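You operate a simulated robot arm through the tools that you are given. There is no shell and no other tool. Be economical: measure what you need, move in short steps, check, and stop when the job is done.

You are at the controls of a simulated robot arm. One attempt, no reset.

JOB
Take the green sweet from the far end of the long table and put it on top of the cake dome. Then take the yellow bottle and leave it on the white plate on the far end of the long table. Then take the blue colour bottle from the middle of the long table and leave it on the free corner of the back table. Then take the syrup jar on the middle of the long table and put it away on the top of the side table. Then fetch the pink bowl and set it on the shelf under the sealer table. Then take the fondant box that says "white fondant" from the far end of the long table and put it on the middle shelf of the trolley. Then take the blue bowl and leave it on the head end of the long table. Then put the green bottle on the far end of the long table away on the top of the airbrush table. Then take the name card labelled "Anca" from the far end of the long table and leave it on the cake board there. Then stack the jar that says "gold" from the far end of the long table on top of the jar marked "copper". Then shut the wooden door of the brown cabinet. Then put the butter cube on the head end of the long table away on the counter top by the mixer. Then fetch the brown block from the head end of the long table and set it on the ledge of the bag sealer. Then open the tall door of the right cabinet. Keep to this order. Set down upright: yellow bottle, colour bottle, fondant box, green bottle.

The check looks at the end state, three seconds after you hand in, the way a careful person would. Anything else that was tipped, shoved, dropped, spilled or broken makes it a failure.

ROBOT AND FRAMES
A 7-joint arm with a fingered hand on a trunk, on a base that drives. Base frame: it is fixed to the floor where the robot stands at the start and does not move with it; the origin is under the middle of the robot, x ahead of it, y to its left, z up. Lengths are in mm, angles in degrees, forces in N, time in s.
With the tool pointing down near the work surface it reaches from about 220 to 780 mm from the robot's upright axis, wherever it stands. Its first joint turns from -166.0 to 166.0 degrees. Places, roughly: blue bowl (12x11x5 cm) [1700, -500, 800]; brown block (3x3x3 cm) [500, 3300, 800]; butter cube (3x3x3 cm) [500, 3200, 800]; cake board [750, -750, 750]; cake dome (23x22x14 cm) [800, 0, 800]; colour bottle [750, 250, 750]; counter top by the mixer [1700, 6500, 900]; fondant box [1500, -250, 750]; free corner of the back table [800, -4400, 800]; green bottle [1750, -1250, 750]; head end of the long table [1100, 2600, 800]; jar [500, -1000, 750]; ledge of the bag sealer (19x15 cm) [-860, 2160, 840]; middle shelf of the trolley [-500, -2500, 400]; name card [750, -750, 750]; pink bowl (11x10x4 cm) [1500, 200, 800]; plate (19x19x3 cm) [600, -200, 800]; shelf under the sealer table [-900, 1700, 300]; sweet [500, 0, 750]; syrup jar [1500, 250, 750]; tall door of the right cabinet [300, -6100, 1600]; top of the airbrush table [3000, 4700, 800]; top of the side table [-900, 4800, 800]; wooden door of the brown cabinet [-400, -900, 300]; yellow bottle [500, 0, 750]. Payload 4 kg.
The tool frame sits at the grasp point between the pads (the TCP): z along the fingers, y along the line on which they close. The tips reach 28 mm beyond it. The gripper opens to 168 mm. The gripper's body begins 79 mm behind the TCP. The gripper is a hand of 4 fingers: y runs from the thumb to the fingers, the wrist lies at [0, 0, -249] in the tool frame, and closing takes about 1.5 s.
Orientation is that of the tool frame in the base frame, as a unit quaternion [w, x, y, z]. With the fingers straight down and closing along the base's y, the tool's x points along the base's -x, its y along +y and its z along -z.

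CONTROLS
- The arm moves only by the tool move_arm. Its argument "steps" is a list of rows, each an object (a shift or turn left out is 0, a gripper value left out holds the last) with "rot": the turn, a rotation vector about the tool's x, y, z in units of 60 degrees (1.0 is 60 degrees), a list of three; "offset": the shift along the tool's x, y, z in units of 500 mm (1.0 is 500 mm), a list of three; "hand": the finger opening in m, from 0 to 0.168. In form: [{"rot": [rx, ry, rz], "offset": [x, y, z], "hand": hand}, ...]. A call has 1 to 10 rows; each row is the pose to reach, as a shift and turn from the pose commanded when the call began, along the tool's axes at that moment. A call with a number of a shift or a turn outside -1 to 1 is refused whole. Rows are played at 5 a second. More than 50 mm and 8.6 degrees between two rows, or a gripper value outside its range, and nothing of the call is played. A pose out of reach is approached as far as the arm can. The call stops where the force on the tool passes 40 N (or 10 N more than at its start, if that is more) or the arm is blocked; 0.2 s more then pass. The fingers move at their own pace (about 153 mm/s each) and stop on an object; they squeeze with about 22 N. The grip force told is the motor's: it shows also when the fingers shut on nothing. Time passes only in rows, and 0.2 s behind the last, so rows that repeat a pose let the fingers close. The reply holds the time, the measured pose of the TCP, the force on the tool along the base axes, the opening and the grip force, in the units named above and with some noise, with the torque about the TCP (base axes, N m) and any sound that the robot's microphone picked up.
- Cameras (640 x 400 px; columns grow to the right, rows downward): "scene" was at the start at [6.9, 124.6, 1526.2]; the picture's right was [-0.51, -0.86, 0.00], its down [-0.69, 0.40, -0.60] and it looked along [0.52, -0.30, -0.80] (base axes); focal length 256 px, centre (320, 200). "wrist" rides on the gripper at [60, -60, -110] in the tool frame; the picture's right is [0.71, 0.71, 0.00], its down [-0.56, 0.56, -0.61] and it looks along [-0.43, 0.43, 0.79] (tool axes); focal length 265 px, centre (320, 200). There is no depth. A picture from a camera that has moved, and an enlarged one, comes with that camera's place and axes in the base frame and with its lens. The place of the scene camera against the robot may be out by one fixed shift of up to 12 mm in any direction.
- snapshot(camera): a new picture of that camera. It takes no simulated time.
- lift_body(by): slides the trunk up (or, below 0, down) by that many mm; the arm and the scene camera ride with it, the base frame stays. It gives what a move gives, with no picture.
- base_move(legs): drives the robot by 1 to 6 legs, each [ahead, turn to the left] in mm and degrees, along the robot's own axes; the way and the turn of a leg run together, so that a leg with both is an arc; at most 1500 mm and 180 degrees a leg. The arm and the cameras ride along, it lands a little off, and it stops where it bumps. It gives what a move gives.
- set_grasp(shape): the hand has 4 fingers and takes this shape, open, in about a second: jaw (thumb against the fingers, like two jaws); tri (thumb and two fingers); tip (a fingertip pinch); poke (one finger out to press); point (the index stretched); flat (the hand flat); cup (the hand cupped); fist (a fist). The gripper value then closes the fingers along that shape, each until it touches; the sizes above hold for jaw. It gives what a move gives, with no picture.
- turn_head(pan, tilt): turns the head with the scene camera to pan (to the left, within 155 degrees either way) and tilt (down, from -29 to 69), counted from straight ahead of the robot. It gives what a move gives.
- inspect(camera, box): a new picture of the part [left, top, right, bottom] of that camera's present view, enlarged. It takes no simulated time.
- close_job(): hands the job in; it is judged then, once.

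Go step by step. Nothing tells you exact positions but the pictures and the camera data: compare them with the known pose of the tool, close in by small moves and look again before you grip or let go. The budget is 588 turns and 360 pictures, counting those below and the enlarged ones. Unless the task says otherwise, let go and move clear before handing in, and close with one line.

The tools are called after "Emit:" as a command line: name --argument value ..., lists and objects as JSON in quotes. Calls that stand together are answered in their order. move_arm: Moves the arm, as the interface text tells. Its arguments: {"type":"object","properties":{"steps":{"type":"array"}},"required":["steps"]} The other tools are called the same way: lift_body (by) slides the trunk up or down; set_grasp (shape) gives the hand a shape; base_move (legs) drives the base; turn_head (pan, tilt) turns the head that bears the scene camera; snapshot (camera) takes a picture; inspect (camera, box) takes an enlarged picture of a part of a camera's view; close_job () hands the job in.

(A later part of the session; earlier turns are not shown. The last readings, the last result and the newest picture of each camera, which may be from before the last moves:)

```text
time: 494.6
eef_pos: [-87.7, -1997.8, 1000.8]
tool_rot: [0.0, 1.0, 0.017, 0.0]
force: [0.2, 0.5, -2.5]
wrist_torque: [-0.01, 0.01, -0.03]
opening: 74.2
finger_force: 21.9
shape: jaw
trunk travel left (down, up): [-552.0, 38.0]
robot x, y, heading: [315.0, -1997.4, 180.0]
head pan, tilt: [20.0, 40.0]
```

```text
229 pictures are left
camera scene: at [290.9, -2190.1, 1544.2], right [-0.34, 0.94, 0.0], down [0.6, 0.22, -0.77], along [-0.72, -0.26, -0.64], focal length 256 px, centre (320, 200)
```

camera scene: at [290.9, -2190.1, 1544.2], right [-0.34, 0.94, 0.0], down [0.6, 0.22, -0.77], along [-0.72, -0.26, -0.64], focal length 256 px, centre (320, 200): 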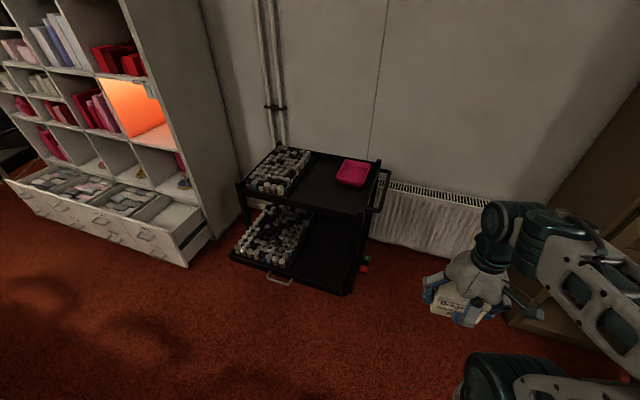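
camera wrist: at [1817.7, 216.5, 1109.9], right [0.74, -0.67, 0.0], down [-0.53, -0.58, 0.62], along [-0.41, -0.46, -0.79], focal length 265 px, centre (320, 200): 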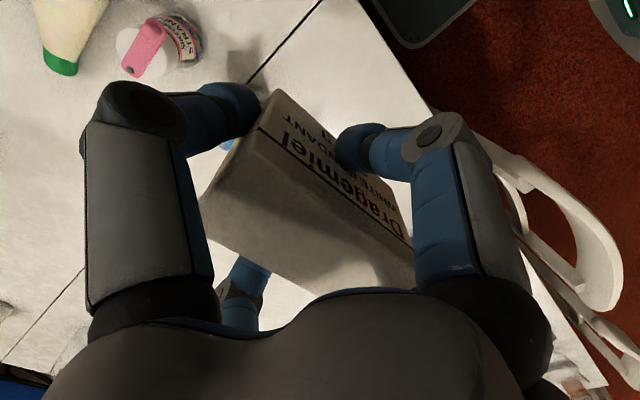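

The trolley's middle tray is pulled forward with free space on its right part. Move to face it.

Emit:
base_move --legs '[[0, 68.2], [434, 0], [0, -68.2]]'

Emit:
turn_head --pan 0 --tilt 55

Emit:
snapshot --camera "scene"

```text
time: 503.2
eef_pos: [-241.1, -2408.5, 1001.2]
tool_rot: [0.0, 1.0, 0.028, -0.001]
force: [0.3, 0.4, -2.7]
wrist_torque: [0.0, 0.01, 0.01]
opening: 74.1
finger_force: 22.1
shape: jaw
trunk travel left (down, up): [-552.0, 38.0]
robot x, y, heading: [158.3, -2402.1, -178.8]
head pan, tilt: [20.0, 40.0]
```

```text
time: 504.1
eef_pos: [-242.1, -2409.5, 999.7]
tool_rot: [0.0, 1.0, 0.027, 0.0]
force: [-0.4, -0.7, -2.2]
wrist_torque: [0.01, 0.0, 0.01]
opening: 73.9
finger_force: 21.7
shape: jaw
trunk travel left (down, up): [-552.0, 38.0]
robot x, y, heading: [155.7, -2400.0, -179.1]
head pan, tilt: [0.0, 55.0]
```

```text
228 pictures are left
camera scene: at [148.9, -2565.8, 1523.6], right [-0.02, 1.0, 0.0], down [0.82, 0.01, -0.57], along [-0.57, -0.01, -0.82], focal length 256 px, centre (320, 200)
```

scene: 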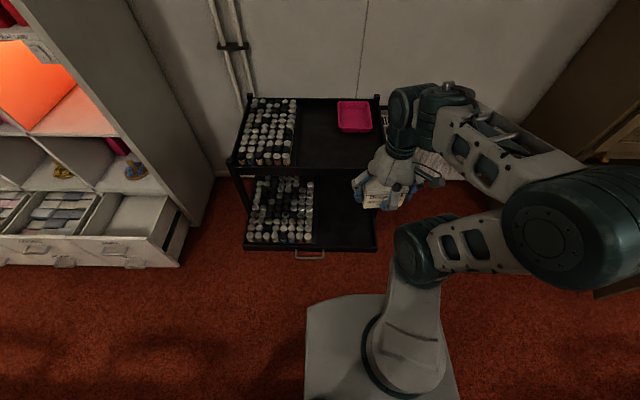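

Free area of the middle tray: x≈-360…-560, y≈-2590…-2330. Target about [-445, -2450]. Lower the trunk.

Emit:
lift_body --by -400

Emit:
turn_head --pan 0 --tilt 40

Emit:
snapshot --camera "scene"

```text
time: 507.9
eef_pos: [-240.7, -2409.7, 600.4]
tool_rot: [0.0, 1.0, 0.027, 0.0]
force: [-0.6, 0.2, -2.6]
wrist_torque: [0.0, -0.02, 0.01]
opening: 74.2
finger_force: 22.0
shape: jaw
trunk travel left (down, up): [-152.0, 438.0]
robot x, y, heading: [157.0, -2404.9, -179.2]
head pan, tilt: [0.0, 55.0]
```

```text
time: 508.7
eef_pos: [-240.7, -2409.7, 600.7]
tool_rot: [0.0, 1.0, 0.027, 0.0]
force: [0.8, -0.6, -3.1]
wrist_torque: [-0.01, -0.03, 0.04]
opening: 73.8
finger_force: 22.3
shape: jaw
trunk travel left (down, up): [-152.0, 438.0]
robot x, y, heading: [154.3, -2402.2, -178.9]
head pan, tilt: [0.0, 40.0]
```

```text
227 pictures are left
camera scene: at [136.1, -2566.0, 1144.2], right [-0.02, 1.0, 0.0], down [0.64, 0.01, -0.77], along [-0.77, -0.01, -0.64], focal length 256 px, centre (320, 200)
```

scene: 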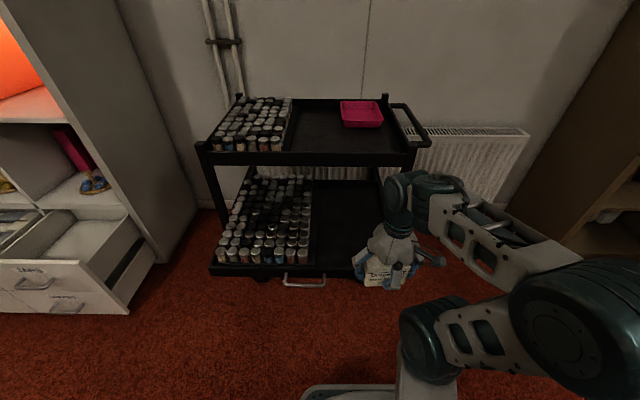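

Extend over the tray at this height, then look down with the wrist camera.

Emit:
move_arm --steps '[{"offset": [-0.08, 0.012, -0.02]}, {"offset": [-0.16, 0.023, -0.04]}, {"offset": [-0.24, 0.035, -0.04]}, {"offset": [-0.32, 0.046, -0.04]}, {"offset": [-0.402, 0.058, -0.04]}]'

Emit:
snapshot --camera "wrist"

Emit:
snapshot --camera "scene"

```text
time: 509.9
eef_pos: [-441.7, -2447.9, 623.0]
tool_rot: [0.0, 1.0, 0.028, 0.0]
force: [-0.5, 0.2, -2.9]
wrist_torque: [0.02, 0.01, 0.05]
opening: 74.2
finger_force: 22.3
shape: jaw
trunk travel left (down, up): [-152.0, 438.0]
robot x, y, heading: [154.1, -2398.7, -178.8]
head pan, tilt: [0.0, 40.0]
```

```text
226 pictures are left
camera wrist: at [-385.6, -2385.4, 731.4], right [0.74, -0.67, 0.0], down [-0.53, -0.59, 0.61], along [-0.41, -0.46, -0.79], focal length 265 px, centre (320, 200)
```

wrist: 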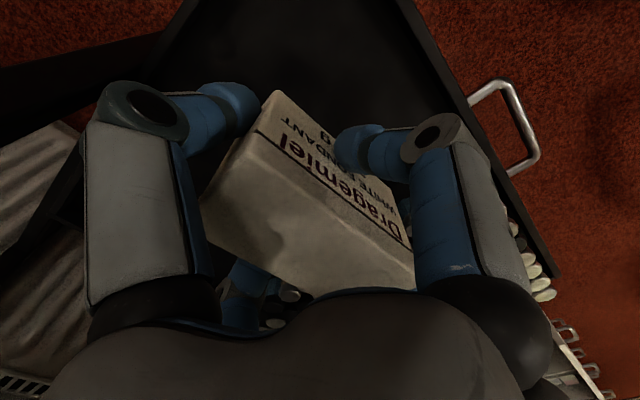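

```text
225 pictures are left
camera scene: at [136.4, -2565.9, 1144.3], right [-0.02, 1.0, 0.0], down [0.64, 0.01, -0.77], along [-0.77, -0.01, -0.64], focal length 256 px, centre (320, 200)
```

scene: 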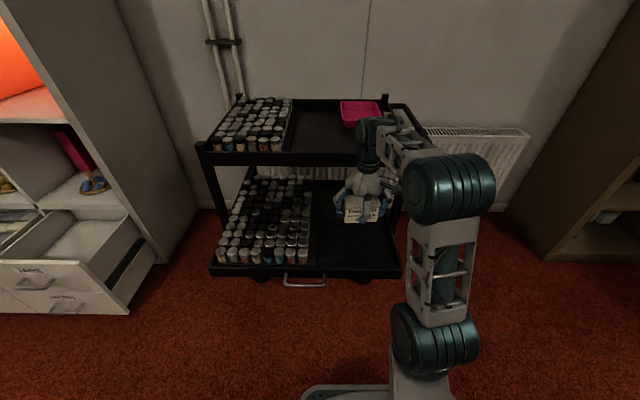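

Box is over the free part of the tray. Lower stepwise.

Emit:
move_arm --steps '[{"offset": [0, 0, 0.05]}, {"offset": [0, 0, 0.1]}, {"offset": [0, 0, 0.15]}, {"offset": [0, 0, 0.17]}]'

Emit:
inspect --camera "scene" --box '[280, 100, 440, 300]'

```text
time: 510.9
eef_pos: [-441.1, -2448.8, 534.4]
tool_rot: [0.0, 1.0, 0.027, 0.001]
force: [0.0, -1.0, -3.4]
wrist_torque: [0.0, 0.02, -0.01]
opening: 73.9
finger_force: 21.5
shape: jaw
trunk travel left (down, up): [-152.0, 438.0]
robot x, y, heading: [156.3, -2402.0, -178.8]
head pan, tilt: [0.0, 40.0]
```

```text
2.00 times, centred on (360, 200) of scene
camera zoom: at [136.0, -2566.0, 1144.3], right [-0.02, 1.0, 0.0], down [0.64, 0.01, -0.77], along [-0.77, -0.01, -0.64], focal length 513 px, centre (240, 200)
```

zoom: 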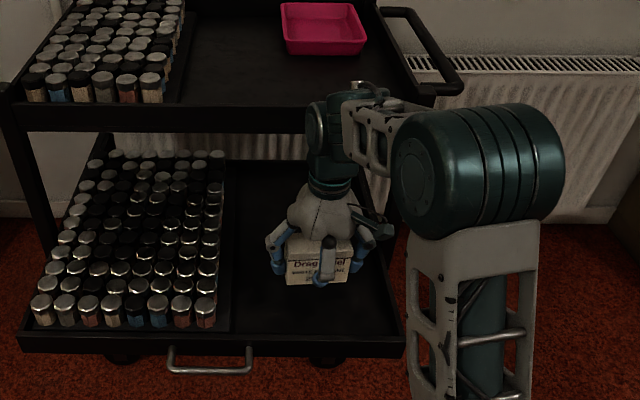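

Emit:
move_arm --steps '[{"offset": [0, 0, 0.02]}, {"offset": [0, 0, 0.04]}, {"offset": [0, 0, 0.05]}]'

Emit:
inspect --camera "scene" --box '[320, 180, 420, 290]'

```text
time: 511.7
eef_pos: [-441.0, -2448.4, 509.8]
tool_rot: [0.0, 1.0, 0.027, 0.0]
force: [0.7, 1.5, -2.6]
wrist_torque: [0.02, -0.01, -0.03]
opening: 74.1
finger_force: 22.0
shape: jaw
trunk travel left (down, up): [-152.0, 438.0]
robot x, y, heading: [155.2, -2398.9, -179.1]
head pan, tilt: [0.0, 40.0]
```

```text
3.64 times, centred on (370, 235) of scene
camera zoom: at [136.0, -2566.0, 1144.3], right [-0.02, 1.0, 0.0], down [0.64, 0.01, -0.77], along [-0.77, -0.01, -0.64], focal length 932 px, centre (138, 73)
```

zoom: 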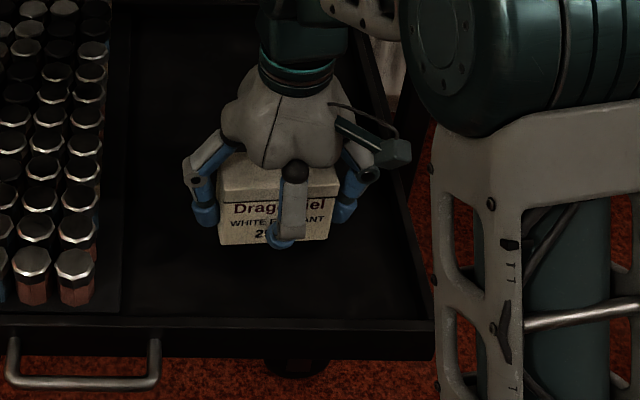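

Emit:
move_arm --steps '[{"offset": [0, 0, 0.01]}, {"offset": [0, 0, 0.02]}, {"offset": [0, 0, 0.03]}]'

```text
time: 512.5
eef_pos: [-440.7, -2449.0, 495.1]
tool_rot: [0.0, 1.0, 0.027, 0.001]
force: [0.0, 1.0, -2.9]
wrist_torque: [0.05, 0.01, -0.01]
opening: 73.9
finger_force: 21.6
shape: jaw
trunk travel left (down, up): [-152.0, 438.0]
robot x, y, heading: [158.9, -2400.9, -179.0]
head pan, tilt: [0.0, 40.0]
```

Emit:
move_arm --steps '[{"offset": [0, 0, 0.01]}, {"offset": [0, 0, 0.02]}, {"offset": [0, 0, 0.028]}]'

Emit:
inspect --camera "scene" --box '[320, 180, 420, 290]'

```text
time: 513.3
eef_pos: [-441.3, -2449.6, 483.2]
tool_rot: [0.0, 1.0, 0.027, -0.003]
force: [1.9, 0.0, 14.4]
wrist_torque: [0.03, 0.03, 0.0]
opening: 74.2
finger_force: 21.8
shape: jaw
trunk travel left (down, up): [-152.0, 438.0]
robot x, y, heading: [155.9, -2402.1, -179.1]
head pan, tilt: [0.0, 40.0]
```

```text
3.64 times, centred on (370, 235) of scene
camera zoom: at [137.2, -2565.9, 1144.7], right [-0.02, 1.0, 0.0], down [0.64, 0.01, -0.77], along [-0.77, -0.01, -0.64], focal length 932 px, centre (138, 73)
```

zoom: 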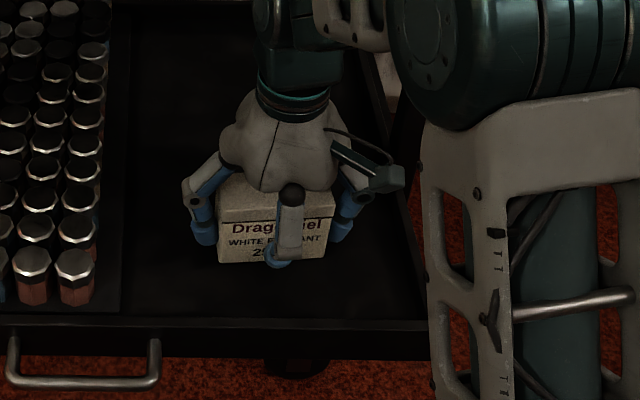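

Contact at tray z≈440. Ease, release, rise and withdraw.

Emit:
move_arm --steps '[{"offset": [0, 0, -0.004]}, {"offset": [0, 0, -0.004], "hand": 0.1}, {"offset": [0, 0, -0.004], "hand": 0.13}, {"offset": [0, 0, -0.004], "hand": 0.13}, {"offset": [0, 0, -0.06]}, {"offset": [0, 0, -0.14]}, {"offset": [0, 0, -0.22]}, {"offset": [0, 0, -0.3]}]'

Emit:
snapshot --camera "scene"

Emit:
snapshot --camera "wrist"

```text
time: 515.1
eef_pos: [-441.9, -2449.2, 633.0]
tool_rot: [0.0, 1.0, 0.027, 0.001]
force: [-0.2, -0.7, -0.2]
wrist_torque: [0.02, 0.0, 0.01]
opening: 129.6
finger_force: 0.0
shape: jaw
trunk travel left (down, up): [-152.0, 438.0]
robot x, y, heading: [157.3, -2398.5, -178.8]
head pan, tilt: [0.0, 40.0]
```

```text
221 pictures are left
camera scene: at [135.9, -2566.0, 1144.2], right [-0.02, 1.0, 0.0], down [0.64, 0.01, -0.77], along [-0.77, -0.01, -0.64], focal length 256 px, centre (320, 200)
```

scene: 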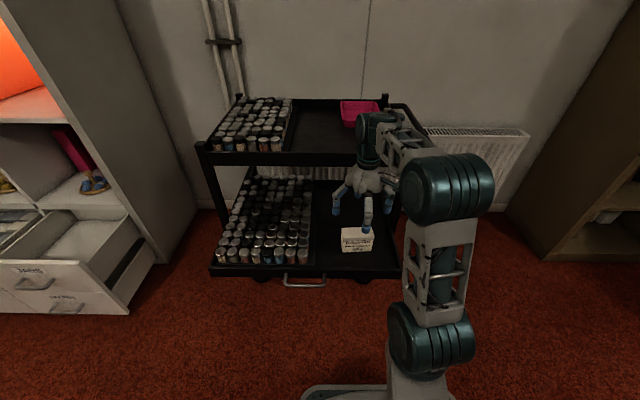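

```text
220 pictures are left
camera wrist: at [-384.8, -2385.9, 742.2], right [0.74, -0.67, 0.0], down [-0.53, -0.59, 0.61], along [-0.41, -0.46, -0.79], focal length 265 px, centre (320, 200)
```

wrist: 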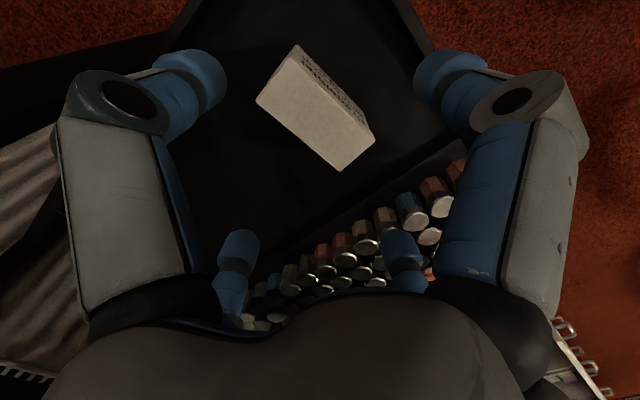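

The fondant box stands on the middle tray. Withdraw and raise the trunk; next is the blue bowl.

Emit:
move_arm --steps '[{"offset": [0.09, 0, 0]}, {"offset": [0.18, -0.01, 0]}, {"offset": [0.27, -0.03, 0]}, {"offset": [0.36, -0.05, 0]}, {"offset": [0.4, -0.06, 0]}]'

Emit:
lift_body --by 390

Emit:
base_move --legs '[[0, -110], [430, 0], [0, -68]]'

Emit:
turn_head --pan 150 --tilt 30

Emit:
snapshot --camera "scene"

```text
time: 516.3
eef_pos: [-243.1, -2408.5, 631.8]
tool_rot: [0.0, 1.0, 0.026, 0.0]
force: [-0.1, 0.3, -0.9]
wrist_torque: [0.03, 0.0, 0.01]
opening: 130.0
finger_force: 0.1
shape: jaw
trunk travel left (down, up): [-152.0, 438.0]
robot x, y, heading: [154.1, -2402.6, -178.9]
head pan, tilt: [0.0, 40.0]
```

```text
time: 520.0
eef_pos: [-241.4, -2408.0, 1021.2]
tool_rot: [0.0, 1.0, 0.027, 0.0]
force: [0.3, 0.1, -0.5]
wrist_torque: [0.03, 0.02, 0.0]
opening: 129.5
finger_force: 0.0
shape: jaw
trunk travel left (down, up): [-542.0, 48.0]
robot x, y, heading: [154.0, -2403.3, -179.0]
head pan, tilt: [0.0, 40.0]
```

```text
time: 530.2
eef_pos: [693.4, -1960.0, 1021.1]
tool_rot: [0.0, -0.06, 0.998, 0.0]
force: [0.4, 0.7, -0.4]
wrist_torque: [0.04, 0.0, -0.04]
opening: 129.7
finger_force: 0.0
shape: jaw
trunk travel left (down, up): [-542.0, 48.0]
robot x, y, heading: [294.0, -1988.6, 4.7]
head pan, tilt: [0.0, 40.0]
```

```text
time: 532.5
eef_pos: [693.8, -1960.4, 1022.3]
tool_rot: [0.0, -0.061, 0.998, 0.0]
force: [0.4, 0.5, 0.1]
wrist_torque: [0.01, -0.01, -0.03]
opening: 129.8
finger_force: 0.1
shape: jaw
trunk travel left (down, up): [-542.0, 48.0]
robot x, y, heading: [297.3, -1992.7, 4.8]
head pan, tilt: [150.0, 30.0]
```

```text
219 pictures are left
camera scene: at [145.7, -1796.4, 1549.6], right [0.43, 0.9, 0.0], down [0.45, -0.21, -0.87], along [-0.78, 0.37, -0.5], focal length 256 px, centre (320, 200)
```

scene: 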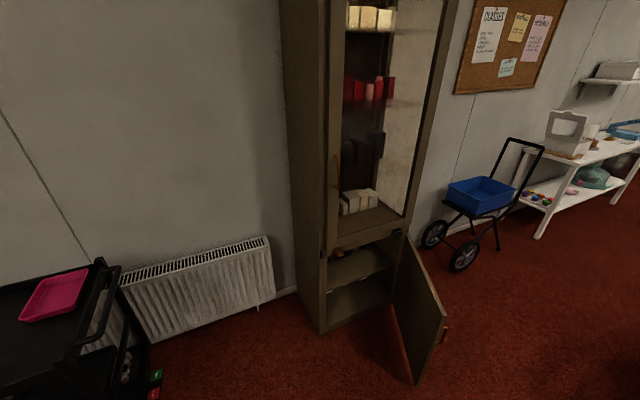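

Noted the cabinet's geometry for later. Now along the gap to the far aisle for the blue bowl near [1706, -567].

Emit:
base_move --legs '[[0, -4], [1500, 0], [480, 0], [0, 90]]'

```text
time: 546.6
eef_pos: [2252.6, -1571.0, 1021.6]
tool_rot: [0.001, 0.728, -0.686, 0.0]
force: [0.4, 0.4, 0.5]
wrist_torque: [0.0, -0.02, 0.01]
opening: 129.8
finger_force: 0.1
shape: jaw
trunk travel left (down, up): [-542.0, 48.0]
robot x, y, heading: [2264.3, -1966.6, 91.4]
head pan, tilt: [150.0, 30.0]
```

Emit:
base_move --legs '[[1370, -1], [0, 88.5]]'

Emit:
turn_head --pan 10 --tilt 55

Emit:
snapshot --camera "scene"

```text
time: 557.2
eef_pos: [1853.6, -595.5, 1021.9]
tool_rot: [-0.001, 1.0, 0.007, 0.0]
force: [-0.5, 0.0, -0.1]
wrist_torque: [0.05, -0.03, -0.01]
opening: 129.6
finger_force: 0.1
shape: jaw
trunk travel left (down, up): [-542.0, 48.0]
robot x, y, heading: [2247.7, -604.1, 178.9]
head pan, tilt: [150.0, 30.0]
```

```text
time: 559.4
eef_pos: [1853.9, -595.7, 1020.9]
tool_rot: [0.0, 1.0, 0.007, 0.0]
force: [-0.4, 0.0, 0.3]
wrist_torque: [0.03, 0.01, 0.0]
opening: 129.7
finger_force: 0.1
shape: jaw
trunk travel left (down, up): [-542.0, 48.0]
robot x, y, heading: [2252.2, -601.9, 178.7]
head pan, tilt: [10.0, 55.0]
```

```text
218 pictures are left
camera scene: at [2238.4, -782.0, 1513.6], right [-0.15, 0.99, 0.0], down [0.81, 0.12, -0.57], along [-0.57, -0.09, -0.82], focal length 256 px, centre (320, 200)
```

scene: 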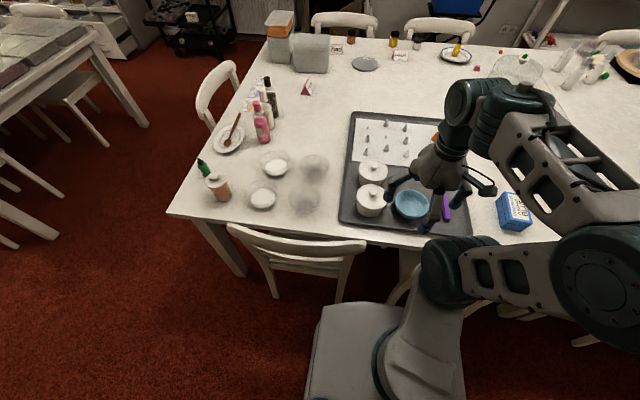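

The blue bowl is near [1702, -551] beside two pots; I'll approach with diagonal fingers.

Emit:
move_arm --steps '[{"offset": [-0.05, -0.016, 0.02], "rot": [0, 0, 0.125], "hand": 0.14}, {"offset": [-0.1, -0.031, 0.04], "rot": [0, 0, 0.25]}, {"offset": [-0.15, -0.047, 0.06], "rot": [0, 0, 0.375]}, {"offset": [-0.2, -0.063, 0.08], "rot": [0, 0, 0.5]}, {"offset": [-0.25, -0.078, 0.1], "rot": [0, 0, 0.625]}, {"offset": [-0.303, -0.094, 0.12], "rot": [0, 0, 0.75]}]'

Emit:
snapshot --camera "wrist"

Emit:
inspect --camera "scene" --box '[330, 100, 500, 250]'

```text
time: 560.8
eef_pos: [1700.1, -549.1, 962.9]
tool_rot: [-0.001, 0.926, -0.378, 0.0]
force: [-0.9, -0.1, 0.6]
wrist_torque: [0.0, 0.0, -0.02]
opening: 139.8
finger_force: 0.1
shape: jaw
trunk travel left (down, up): [-542.0, 48.0]
robot x, y, heading: [2249.2, -607.5, 178.7]
head pan, tilt: [10.0, 55.0]
```

```text
217 pictures are left
camera wrist: at [1785.3, -548.7, 1072.1], right [0.01, -1.0, 0.0], down [-0.79, -0.01, 0.61], along [-0.61, -0.01, -0.79], focal length 265 px, centre (320, 200)
```

wrist: 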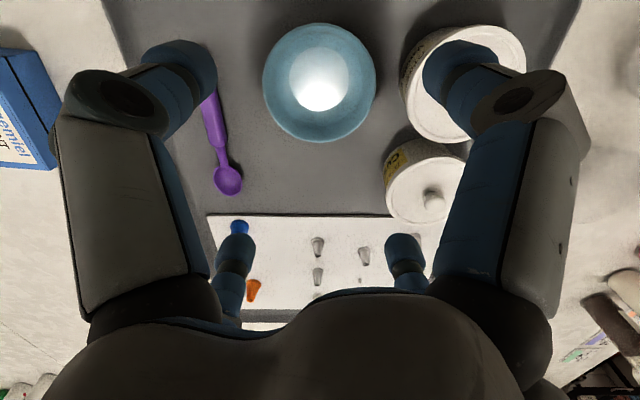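

```text
2.67 times, centred on (415, 175) of scene
camera zoom: at [2238.0, -781.8, 1513.6], right [-0.15, 0.99, 0.0], down [0.81, 0.12, -0.57], along [-0.57, -0.09, -0.82], focal length 684 px, centre (67, 267)
```

zoom: 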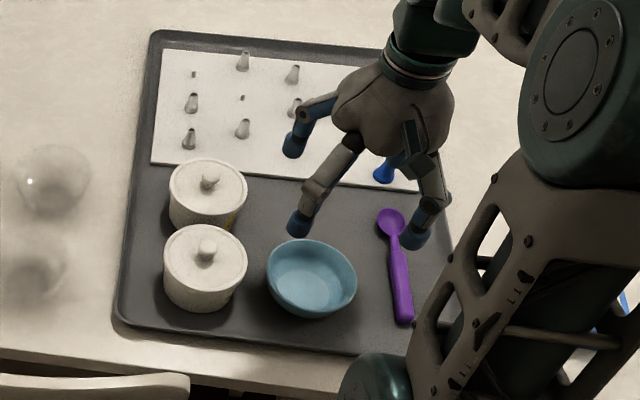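

Centre is [1719, -550]; the pots are close, so I trim the hand angle by 10° to thread between them and come lower.

Emit:
move_arm --steps '[{"offset": [0.015, -0.012, 0.04], "rot": [0, 0, 0.09], "hand": 0.128}, {"offset": [0.029, -0.025, 0.1], "rot": [0, 0, 0.177]}, {"offset": [0.029, -0.025, 0.16], "rot": [0, 0, 0.177]}, {"offset": [0.029, -0.025, 0.18], "rot": [0, 0, 0.177]}]'

Emit:
snapshot --camera "wrist"

Emit:
inspect --camera "scene" --box '[330, 100, 500, 250]'

```text
time: 561.8
eef_pos: [1719.8, -551.8, 873.2]
tool_rot: [0.001, 0.887, -0.461, 0.0]
force: [-0.1, 0.0, -0.4]
wrist_torque: [0.0, 0.01, 0.0]
opening: 128.2
finger_force: 0.1
shape: jaw
trunk travel left (down, up): [-542.0, 48.0]
robot x, y, heading: [2253.5, -603.3, 178.6]
head pan, tilt: [10.0, 55.0]
```

```text
215 pictures are left
camera wrist: at [1803.7, -565.5, 981.6], right [-0.17, -0.99, 0.0], down [-0.78, 0.14, 0.61], along [-0.61, 0.11, -0.79], focal length 265 px, centre (320, 200)
```

wrist: 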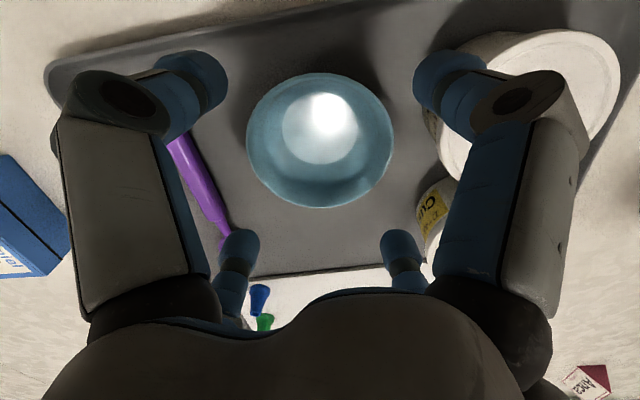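

```text
2.67 times, centred on (415, 175) of scene
camera zoom: at [2238.1, -781.9, 1513.6], right [-0.15, 0.99, 0.0], down [0.81, 0.12, -0.57], along [-0.57, -0.09, -0.82], focal length 684 px, centre (67, 267)
```

zoom: 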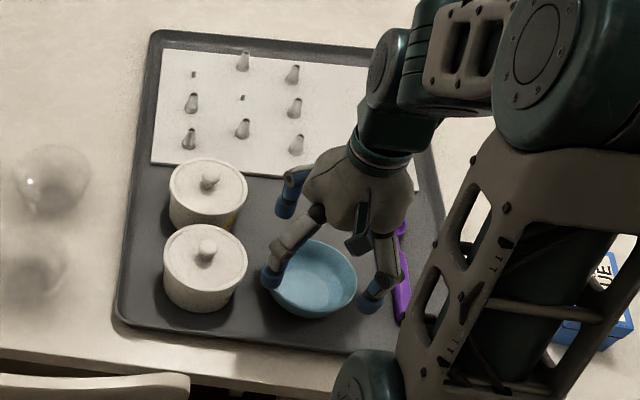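

Emit:
move_arm --steps '[{"offset": [0, 0, 0.04]}, {"offset": [0, 0, 0.08]}, {"offset": [0, 0, 0.11]}]'

Emit:
snapshot --camera "wrist"

Emit:
inspect --camera "scene" --box '[360, 150, 460, 240]'

```text
time: 562.6
eef_pos: [1719.3, -552.2, 818.5]
tool_rot: [0.0, 0.888, -0.461, 0.0]
force: [-0.1, 0.4, 0.2]
wrist_torque: [-0.01, 0.0, 0.03]
opening: 128.2
finger_force: 0.1
shape: jaw
trunk travel left (down, up): [-542.0, 48.0]
robot x, y, heading: [2250.6, -608.0, 178.3]
head pan, tilt: [10.0, 55.0]
```

```text
213 pictures are left
camera wrist: at [1803.3, -565.8, 927.1], right [-0.17, -0.99, 0.0], down [-0.78, 0.14, 0.61], along [-0.61, 0.11, -0.79], focal length 265 px, centre (320, 200)
```

wrist: 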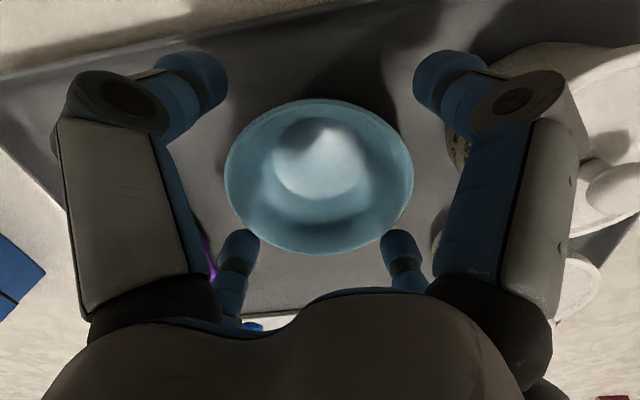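

```text
4.44 times, centred on (410, 195) of scene
camera zoom: at [2238.2, -781.9, 1513.6], right [-0.15, 0.99, 0.0], down [0.81, 0.12, -0.57], along [-0.57, -0.09, -0.82], focal length 1139 px, centre (-80, 222)
```

zoom: 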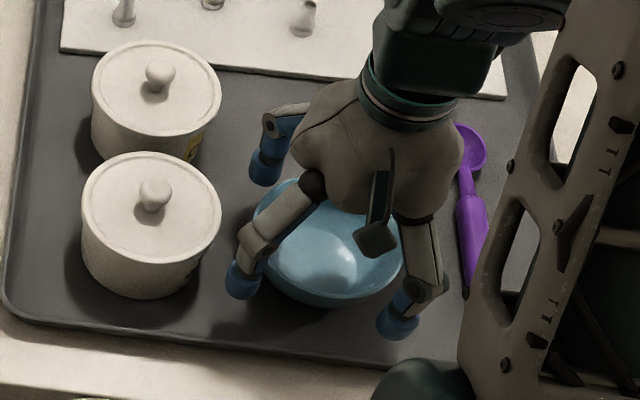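

Clear on all sides. Down the rest and close.

Emit:
move_arm --steps '[{"offset": [0, 0, 0.03]}, {"offset": [0, 0, 0.058]}, {"offset": [0, 0, 0.058], "hand": 0.05}, {"offset": [0, 0, 0.058], "hand": 0.05}, {"offset": [0, 0, 0.058], "hand": 0.05}, {"offset": [0, 0, 0.058], "hand": 0.05}]'

Emit:
snapshot --camera "wrist"

```text
time: 564.0
eef_pos: [1720.2, -551.0, 788.7]
tool_rot: [0.0, 0.887, -0.461, 0.0]
force: [-0.2, -1.0, -0.4]
wrist_torque: [-0.02, -0.04, 0.01]
opening: 85.1
finger_force: 21.9
shape: jaw
trunk travel left (down, up): [-542.0, 48.0]
robot x, y, heading: [2247.8, -606.9, 178.6]
head pan, tilt: [10.0, 55.0]
```

```text
211 pictures are left
camera wrist: at [1802.9, -565.7, 897.6], right [-0.17, -0.99, 0.0], down [-0.78, 0.14, 0.61], along [-0.61, 0.1, -0.79], focal length 265 px, centre (320, 200)
```

wrist: 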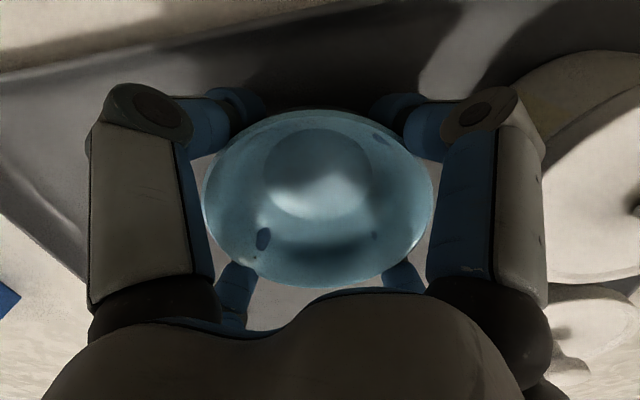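

Lift and tuck.

Emit:
move_arm --steps '[{"offset": [0, 0, -0.05]}, {"offset": [0, 0, -0.13]}, {"offset": [0, 0, -0.22]}, {"offset": [0, 0, -0.31]}, {"offset": [0, 0, -0.4]}, {"offset": [0.06, -0.043, -0.44]}, {"offset": [0.12, -0.086, -0.44]}, {"offset": [0.18, -0.129, -0.44]}, {"offset": [0.242, -0.172, -0.44]}]'

Emit:
base_move --legs '[[-60, 0], [0, -87.5], [1500, 0], [1500, 0]]'

Emit:
snapshot --camera "wrist"

```text
time: 566.0
eef_pos: [1861.8, -600.1, 1008.1]
tool_rot: [0.0, 0.887, -0.462, 0.0]
force: [0.6, -0.2, -0.9]
wrist_torque: [0.03, -0.03, 0.03]
opening: 85.0
finger_force: 21.9
shape: jaw
trunk travel left (down, up): [-542.0, 48.0]
robot x, y, heading: [2249.5, -604.2, 178.6]
head pan, tilt: [10.0, 55.0]
```

```text
time: 584.8
eef_pos: [2343.4, 2766.5, 1007.5]
tool_rot: [0.0, -0.305, 0.953, 0.0]
force: [-0.3, 0.0, -1.9]
wrist_torque: [-0.04, 0.04, -0.01]
opening: 84.8
finger_force: 21.9
shape: jaw
trunk travel left (down, up): [-542.0, 48.0]
robot x, y, heading: [2342.9, 2375.7, 88.6]
head pan, tilt: [10.0, 55.0]
```

```text
210 pictures are left
camera wrist: at [2328.7, 2682.5, 1117.5], right [-0.99, 0.17, 0.0], down [0.13, 0.78, 0.61], along [0.1, 0.61, -0.79], focal length 265 px, centre (320, 200)
```

wrist: 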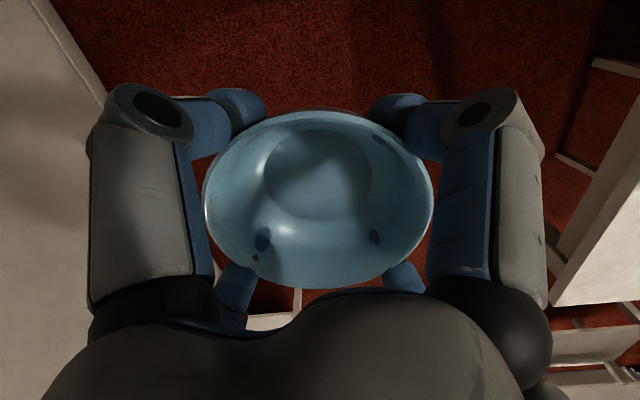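

Bowl held. Look at the head end of the table for free places.

Emit:
turn_head --pan 75 --tilt 38

Emit:
snapshot --camera "scene"

```text
time: 586.1
eef_pos: [2342.8, 2765.3, 1007.6]
tool_rot: [0.0, -0.304, 0.953, 0.0]
force: [0.0, 0.2, -2.4]
wrist_torque: [-0.01, 0.03, -0.01]
opening: 84.9
finger_force: 21.7
shape: jaw
trunk travel left (down, up): [-542.0, 48.0]
robot x, y, heading: [2340.7, 2377.7, 88.8]
head pan, tilt: [75.0, 38.0]
```

```text
209 pictures are left
camera scene: at [2095.4, 2342.7, 1537.2], right [0.28, 0.96, 0.0], down [0.59, -0.17, -0.79], along [-0.76, 0.22, -0.62], focal length 256 px, centre (320, 200)
```

scene: 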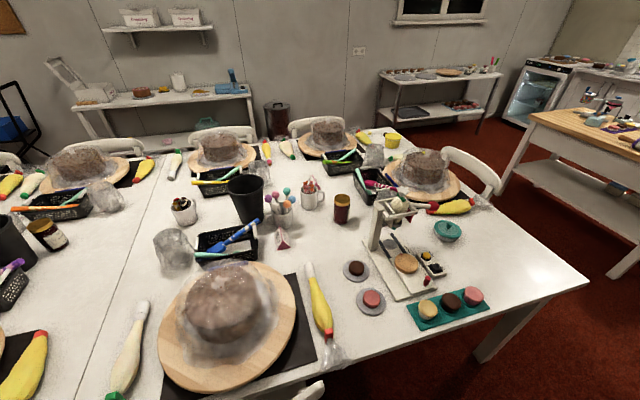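

A free patch near the head corner at about [1650, 3200]. Drive alongside and face it.

Emit:
base_move --legs '[[820, 4], [0, 87], [70, 0]]'

Emit:
turn_head --pan 0 --tilt 52

Emit:
snapshot --camera "scene"

```text
time: 594.7
eef_pos: [1869.8, 3214.0, 1007.0]
tool_rot: [0.0, 0.88, -0.476, 0.0]
force: [0.0, 0.5, -1.3]
wrist_torque: [-0.01, -0.01, 0.01]
opening: 84.7
finger_force: 22.3
shape: jaw
trunk travel left (down, up): [-542.0, 48.0]
robot x, y, heading: [2259.8, 3197.0, 176.1]
head pan, tilt: [75.0, 38.0]
```

```text
time: 596.2
eef_pos: [1869.7, 3214.6, 1008.4]
tool_rot: [0.0, 0.88, -0.476, 0.0]
force: [-0.7, -0.1, -1.8]
wrist_torque: [0.01, -0.02, 0.0]
opening: 84.8
finger_force: 21.9
shape: jaw
trunk travel left (down, up): [-542.0, 48.0]
robot x, y, heading: [2260.0, 3192.9, 176.2]
head pan, tilt: [0.0, 52.0]
```

```text
208 pictures are left
camera scene: at [2237.6, 3032.9, 1517.4], right [0.06, 1.0, 0.0], down [0.79, -0.05, -0.62], along [-0.61, 0.04, -0.79], focal length 256 px, centre (320, 200)
```

scene: 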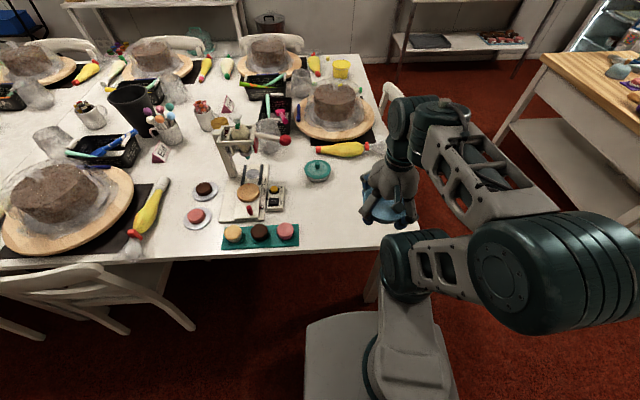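

Emit:
move_arm --steps '[{"offset": [-0.047, 0.068, 0]}, {"offset": [-0.094, 0.135, 0]}, {"offset": [-0.14, 0.203, 0]}, {"offset": [-0.187, 0.27, 0]}, {"offset": [-0.233, 0.338, 0]}, {"offset": [-0.233, 0.338, 0.09]}, {"offset": [-0.233, 0.338, 0.18]}, {"offset": [-0.233, 0.338, 0.27]}, {"offset": [-0.233, 0.338, 0.36]}]'

Emit:
snapshot --camera "scene"

Emit:
snapshot --camera "wrist"

```text
time: 598.2
eef_pos: [1664.6, 3219.1, 828.8]
tool_rot: [0.0, 0.88, -0.475, 0.0]
force: [0.0, -0.1, -2.0]
wrist_torque: [0.03, -0.01, -0.03]
opening: 84.4
finger_force: 22.4
shape: jaw
trunk travel left (down, up): [-542.0, 48.0]
robot x, y, heading: [2253.7, 3195.1, 176.5]
head pan, tilt: [0.0, 52.0]
```

```text
207 pictures are left
camera scene: at [2237.2, 3033.0, 1517.5], right [0.06, 1.0, 0.0], down [0.79, -0.05, -0.62], along [-0.61, 0.04, -0.79], focal length 256 px, centre (320, 200)
```

scene: 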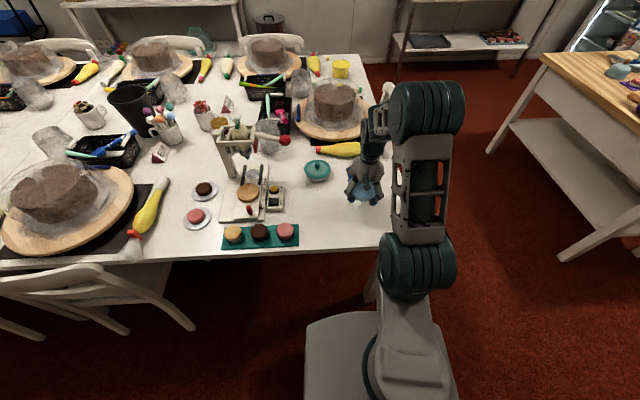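

```text
206 pictures are left
camera wrist: at [1747.1, 3201.9, 937.7], right [-0.2, -0.98, 0.0], down [-0.77, 0.16, 0.61], along [-0.6, 0.13, -0.79], focal length 265 px, centre (320, 200)
```

wrist: 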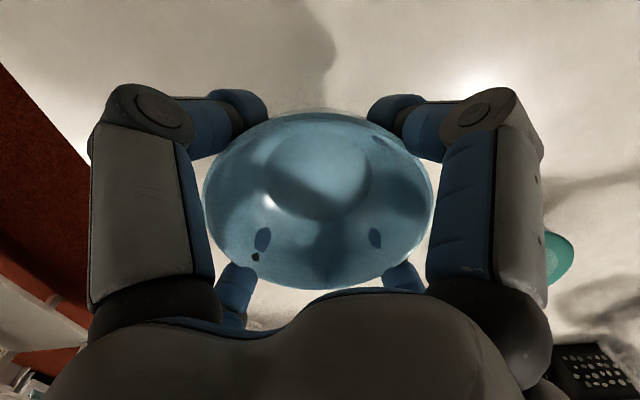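

Emit:
move_arm --steps '[{"offset": [0, 0, 0.03]}, {"offset": [0, 0, 0.06]}, {"offset": [0, 0, 0.068]}]'

Emit:
move_arm --steps '[{"offset": [0, 0, 0.006]}, {"offset": [0, 0, 0.01]}]'

```text
time: 599.0
eef_pos: [1665.4, 3219.3, 793.1]
tool_rot: [0.0, 0.88, -0.475, 0.0]
force: [0.8, 0.2, -1.3]
wrist_torque: [0.0, 0.0, 0.03]
opening: 84.3
finger_force: 22.1
shape: jaw
trunk travel left (down, up): [-542.0, 48.0]
robot x, y, heading: [2257.8, 3193.0, 176.7]
head pan, tilt: [0.0, 52.0]
```

```text
time: 599.6
eef_pos: [1664.8, 3219.9, 789.0]
tool_rot: [0.0, 0.88, -0.476, 0.0]
force: [-0.2, 0.8, -2.0]
wrist_torque: [0.01, -0.03, -0.03]
opening: 84.3
finger_force: 22.6
shape: jaw
trunk travel left (down, up): [-542.0, 48.0]
robot x, y, heading: [2263.2, 3193.4, 176.4]
head pan, tilt: [0.0, 52.0]
```

Emit:
move_arm --steps '[{"offset": [0, 0, 0.005]}, {"offset": [0, 0, 0.01]}]'

```text
time: 600.2
eef_pos: [1664.6, 3218.9, 783.3]
tool_rot: [0.0, 0.88, -0.476, 0.001]
force: [0.1, 0.0, -1.6]
wrist_torque: [0.02, -0.05, 0.01]
opening: 83.9
finger_force: 22.0
shape: jaw
trunk travel left (down, up): [-542.0, 48.0]
robot x, y, heading: [2259.2, 3194.4, 176.6]
head pan, tilt: [0.0, 52.0]
```

Emit:
move_arm --steps '[{"offset": [0, 0, 0.004]}, {"offset": [0, 0, 0.007]}]'

```text
time: 600.8
eef_pos: [1664.2, 3220.5, 783.0]
tool_rot: [0.001, 0.88, -0.476, -0.001]
force: [1.2, -0.1, 7.6]
wrist_torque: [-0.07, -0.16, 0.0]
opening: 83.7
finger_force: 21.5
shape: jaw
trunk travel left (down, up): [-542.0, 48.0]
robot x, y, heading: [2259.9, 3197.0, 176.5]
head pan, tilt: [0.0, 52.0]
```

Contact. Open past the rim and rise.

Emit:
move_arm --steps '[{"offset": [0, 0, -0.002], "hand": 0.1}, {"offset": [0, 0, -0.002], "hand": 0.12}, {"offset": [0, 0, -0.002], "hand": 0.14}, {"offset": [0, 0, -0.002], "hand": 0.14}, {"offset": [0, 0, -0.08]}, {"offset": [0, 0, -0.17]}, {"offset": [0, 0, -0.26]}, {"offset": [0, 0, -0.35]}, {"offset": [0, 0, -0.44]}]'

Emit:
snapshot --camera "wrist"

Emit:
inspect --camera "scene" --box '[220, 120, 440, 280]'

```text
time: 602.8
eef_pos: [1668.7, 3220.2, 1001.7]
tool_rot: [0.0, 0.88, -0.476, 0.0]
force: [-0.3, 0.3, 0.5]
wrist_torque: [0.01, -0.03, 0.0]
opening: 139.7
finger_force: 0.0
shape: jaw
trunk travel left (down, up): [-542.0, 48.0]
robot x, y, heading: [2256.7, 3194.1, 176.4]
head pan, tilt: [0.0, 52.0]
```

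```text
205 pictures are left
camera wrist: at [1751.7, 3202.1, 1111.0], right [-0.2, -0.98, 0.0], down [-0.77, 0.16, 0.61], along [-0.6, 0.13, -0.79], focal length 265 px, centre (320, 200)
```

wrist: 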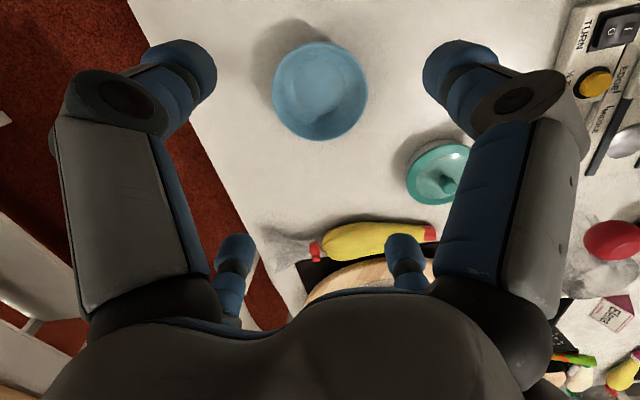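

```text
2.50 times, centred on (330, 200) of scene
camera zoom: at [2237.9, 3033.0, 1517.4], right [0.06, 1.0, 0.0], down [0.79, -0.05, -0.62], along [-0.61, 0.04, -0.79], focal length 641 px, centre (295, 200)
```

zoom: 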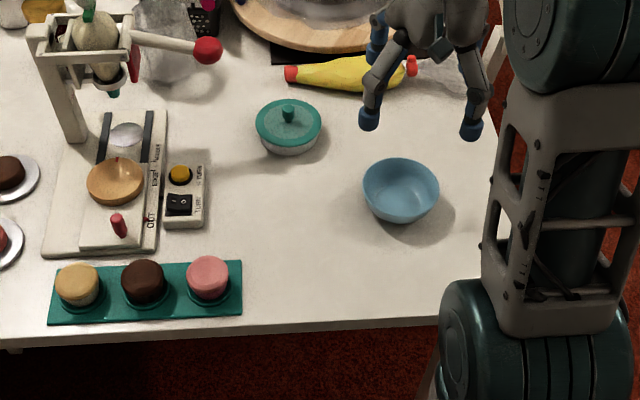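

The blue bowl is on the head end. Next the green bottle at the far end; tuck and drive back down the aisle.

Emit:
move_arm --steps '[{"offset": [0.056, -0.08, 0], "hand": 0.1}, {"offset": [0.112, -0.16, 0]}, {"offset": [0.168, -0.24, 0]}, {"offset": [0.224, -0.323, 0]}]'

Emit:
base_move --legs '[[-60, 0], [0, 93.8], [1500, 0], [1500, 0]]'

```text
time: 603.8
eef_pos: [1863.5, 3213.9, 998.5]
tool_rot: [-0.001, 0.88, -0.475, 0.0]
force: [0.2, 0.2, 0.0]
wrist_torque: [-0.04, -0.01, 0.0]
opening: 100.5
finger_force: 0.0
shape: jaw
trunk travel left (down, up): [-542.0, 48.0]
robot x, y, heading: [2262.6, 3195.9, 176.5]
head pan, tilt: [0.0, 52.0]
```

```text
time: 622.9
eef_pos: [2287.2, -216.9, 1000.0]
tool_rot: [-0.001, 0.952, 0.305, 0.0]
force: [-0.5, -0.2, -0.1]
wrist_torque: [0.03, -0.01, 0.0]
opening: 100.4
finger_force: 0.1
shape: jaw
trunk travel left (down, up): [-542.0, 48.0]
robot x, y, heading: [2285.9, 181.5, -91.1]
head pan, tilt: [0.0, 52.0]
```

Emit:
base_move --legs '[[1430, 0], [0, -88.9]]'

Emit:
turn_head --pan 5 --tilt 52

Emit:
snapshot --camera "scene"

```text
time: 633.8
eef_pos: [1869.3, -1256.5, 998.0]
tool_rot: [0.0, 0.894, -0.448, 0.001]
force: [-0.1, -0.1, -0.4]
wrist_torque: [0.0, 0.0, -0.01]
opening: 100.5
finger_force: 0.1
shape: jaw
trunk travel left (down, up): [-542.0, 48.0]
robot x, y, heading: [2267.9, -1250.6, -180.1]
head pan, tilt: [0.0, 52.0]
```

```text
time: 634.4
eef_pos: [1869.9, -1256.2, 999.8]
tool_rot: [0.0, 0.894, -0.448, 0.0]
force: [-0.4, 0.9, 0.8]
wrist_torque: [0.03, 0.02, 0.01]
opening: 100.7
finger_force: 0.1
shape: jaw
trunk travel left (down, up): [-542.0, 48.0]
robot x, y, heading: [2265.2, -1247.7, -179.7]
head pan, tilt: [5.0, 52.0]
```

```text
203 pictures are left
camera scene: at [2255.3, -1420.2, 1517.4], right [-0.09, 1.0, 0.0], down [0.78, 0.07, -0.62], along [-0.61, -0.05, -0.79], focal length 256 px, centre (320, 200)
```

scene: 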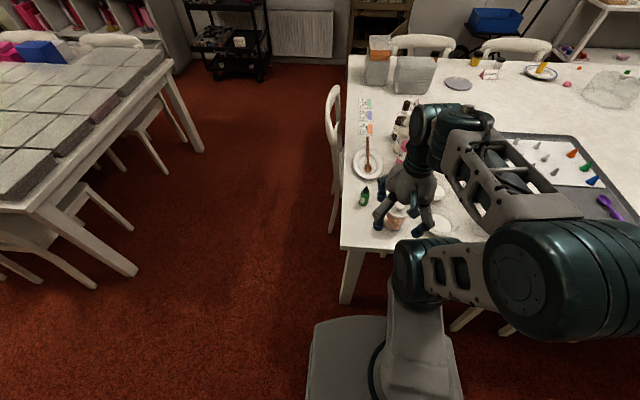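

Emit:
inspect --camera "scene" --box '[330, 80, 470, 260]'

Emit:
snapshot --camera "wrist"

```text
2.22 times, centred on (400, 170) of scene
camera zoom: at [2255.3, -1420.2, 1517.4], right [-0.09, 1.0, 0.0], down [0.78, 0.07, -0.62], along [-0.61, -0.05, -0.79], focal length 570 px, centre (142, 267)
```

zoom: 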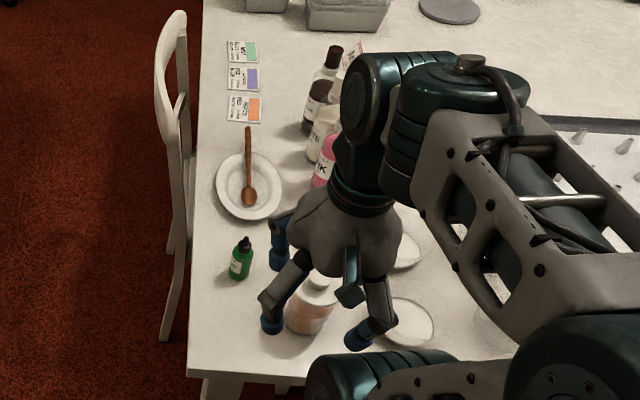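

```text
201 pictures are left
camera wrist: at [1953.1, -1268.4, 1109.1], right [-0.14, -0.99, 0.0], down [-0.78, 0.11, 0.61], along [-0.61, 0.09, -0.79], focal length 265 px, centre (320, 200)
```

wrist: 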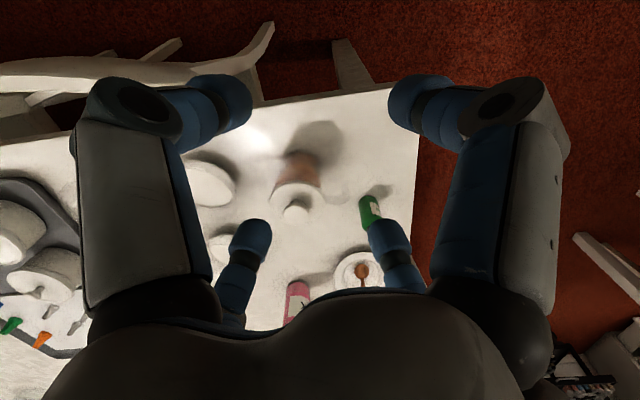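

The green dropper bottle is near [1672, -1302]. Move above it.

Emit:
move_arm --steps '[{"offset": [-0.035, 0.08, 0.01], "hand": 0.08}, {"offset": [-0.07, 0.16, 0.02]}, {"offset": [-0.105, 0.24, 0.04]}, {"offset": [-0.14, 0.31, 0.05]}, {"offset": [-0.163, 0.372, 0.07], "hand": 0.07}]'

Emit:
snapshot --camera "wrist"

```text
time: 635.6
eef_pos: [1670.1, -1302.4, 964.6]
tool_rot: [0.0, 0.894, -0.448, 0.0]
force: [0.3, -0.4, 0.4]
wrist_torque: [0.02, -0.01, 0.01]
opening: 70.5
finger_force: 0.1
shape: jaw
trunk travel left (down, up): [-542.0, 48.0]
robot x, y, heading: [2267.6, -1245.6, -179.7]
head pan, tilt: [5.0, 52.0]
```

```text
200 pictures are left
camera wrist: at [1754.1, -1313.6, 1073.6], right [-0.14, -0.99, 0.0], down [-0.78, 0.11, 0.61], along [-0.61, 0.09, -0.79], focal length 265 px, centre (320, 200)
```

wrist: 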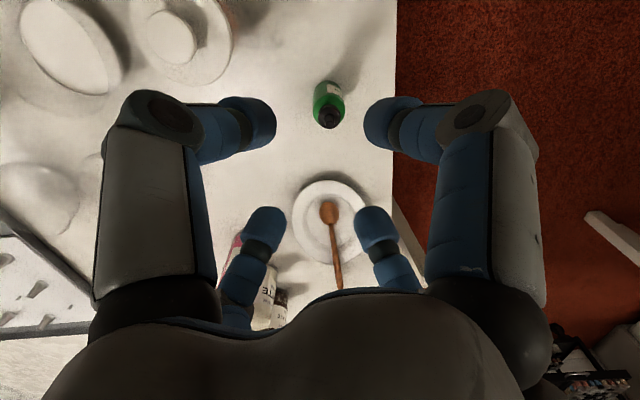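

Emit:
move_arm --steps '[{"offset": [0.005, 0.016, 0.06]}, {"offset": [0.005, 0.016, 0.13]}]'

Emit:
inspect --camera "wrist" --box '[200, 40, 440, 240]'

```text
time: 636.2
eef_pos: [1665.6, -1308.8, 897.4]
tool_rot: [0.0, 0.894, -0.447, 0.0]
force: [-1.0, 0.0, -1.6]
wrist_torque: [0.01, 0.02, 0.0]
opening: 70.5
finger_force: 0.1
shape: jaw
trunk travel left (down, up): [-542.0, 48.0]
robot x, y, heading: [2262.5, -1252.2, -179.7]
head pan, tilt: [5.0, 52.0]
```

```text
2.00 times, centred on (320, 140) of wrist
camera zoom: at [1749.7, -1320.3, 1007.8], right [-0.14, -0.99, 0.0], down [-0.78, 0.11, 0.61], along [-0.61, 0.09, -0.79], focal length 531 px, centre (320, 320)
```

zoom: 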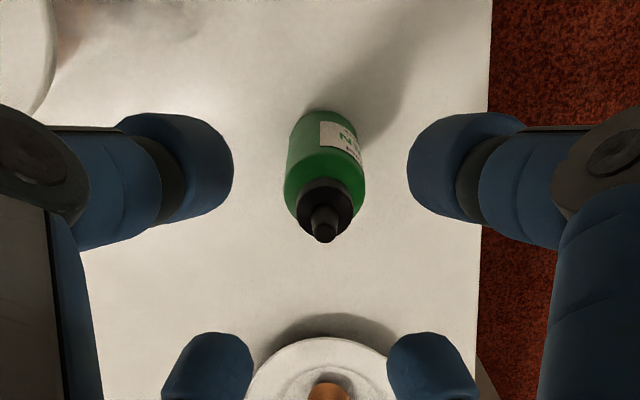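

Aligned. Descend and close.

Emit:
move_arm --steps '[{"offset": [-0.003, 0.004, 0.07]}, {"offset": [-0.003, 0.004, 0.14]}, {"offset": [-0.003, 0.004, 0.205]}, {"offset": [-0.003, 0.004, 0.205], "hand": 0.0}, {"offset": [-0.003, 0.004, 0.205], "hand": 0.0}, {"offset": [-0.003, 0.004, 0.205], "hand": 0.0}, {"offset": [-0.003, 0.004, 0.205], "hand": 0.0}]'

Emit:
inspect --camera "wrist" --box '[200, 40, 440, 300]'

```text
time: 637.8
eef_pos: [1662.6, -1309.4, 796.7]
tool_rot: [0.0, 0.894, -0.448, 0.0]
force: [-2.0, -1.9, 9.9]
wrist_torque: [-0.05, 0.13, -0.05]
opening: 29.7
finger_force: 21.7
shape: jaw
trunk travel left (down, up): [-542.0, 48.0]
robot x, y, heading: [2267.1, -1248.6, -179.8]
head pan, tilt: [5.0, 52.0]
```

```text
1.54 times, centred on (320, 170) of wrist
camera zoom: at [1747.1, -1321.3, 905.6], right [-0.14, -0.99, 0.0], down [-0.78, 0.11, 0.62], along [-0.61, 0.09, -0.79], focal length 408 px, centre (320, 246)
```

zoom: 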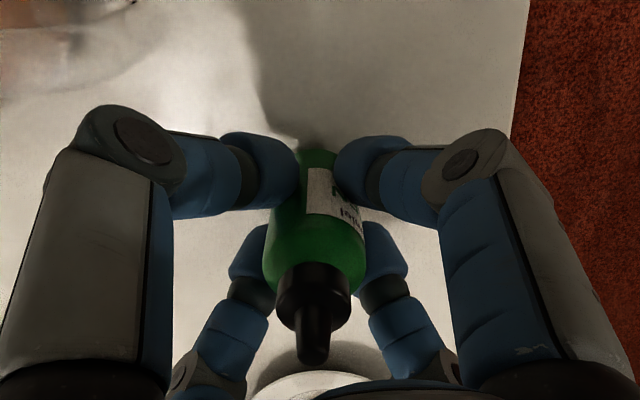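

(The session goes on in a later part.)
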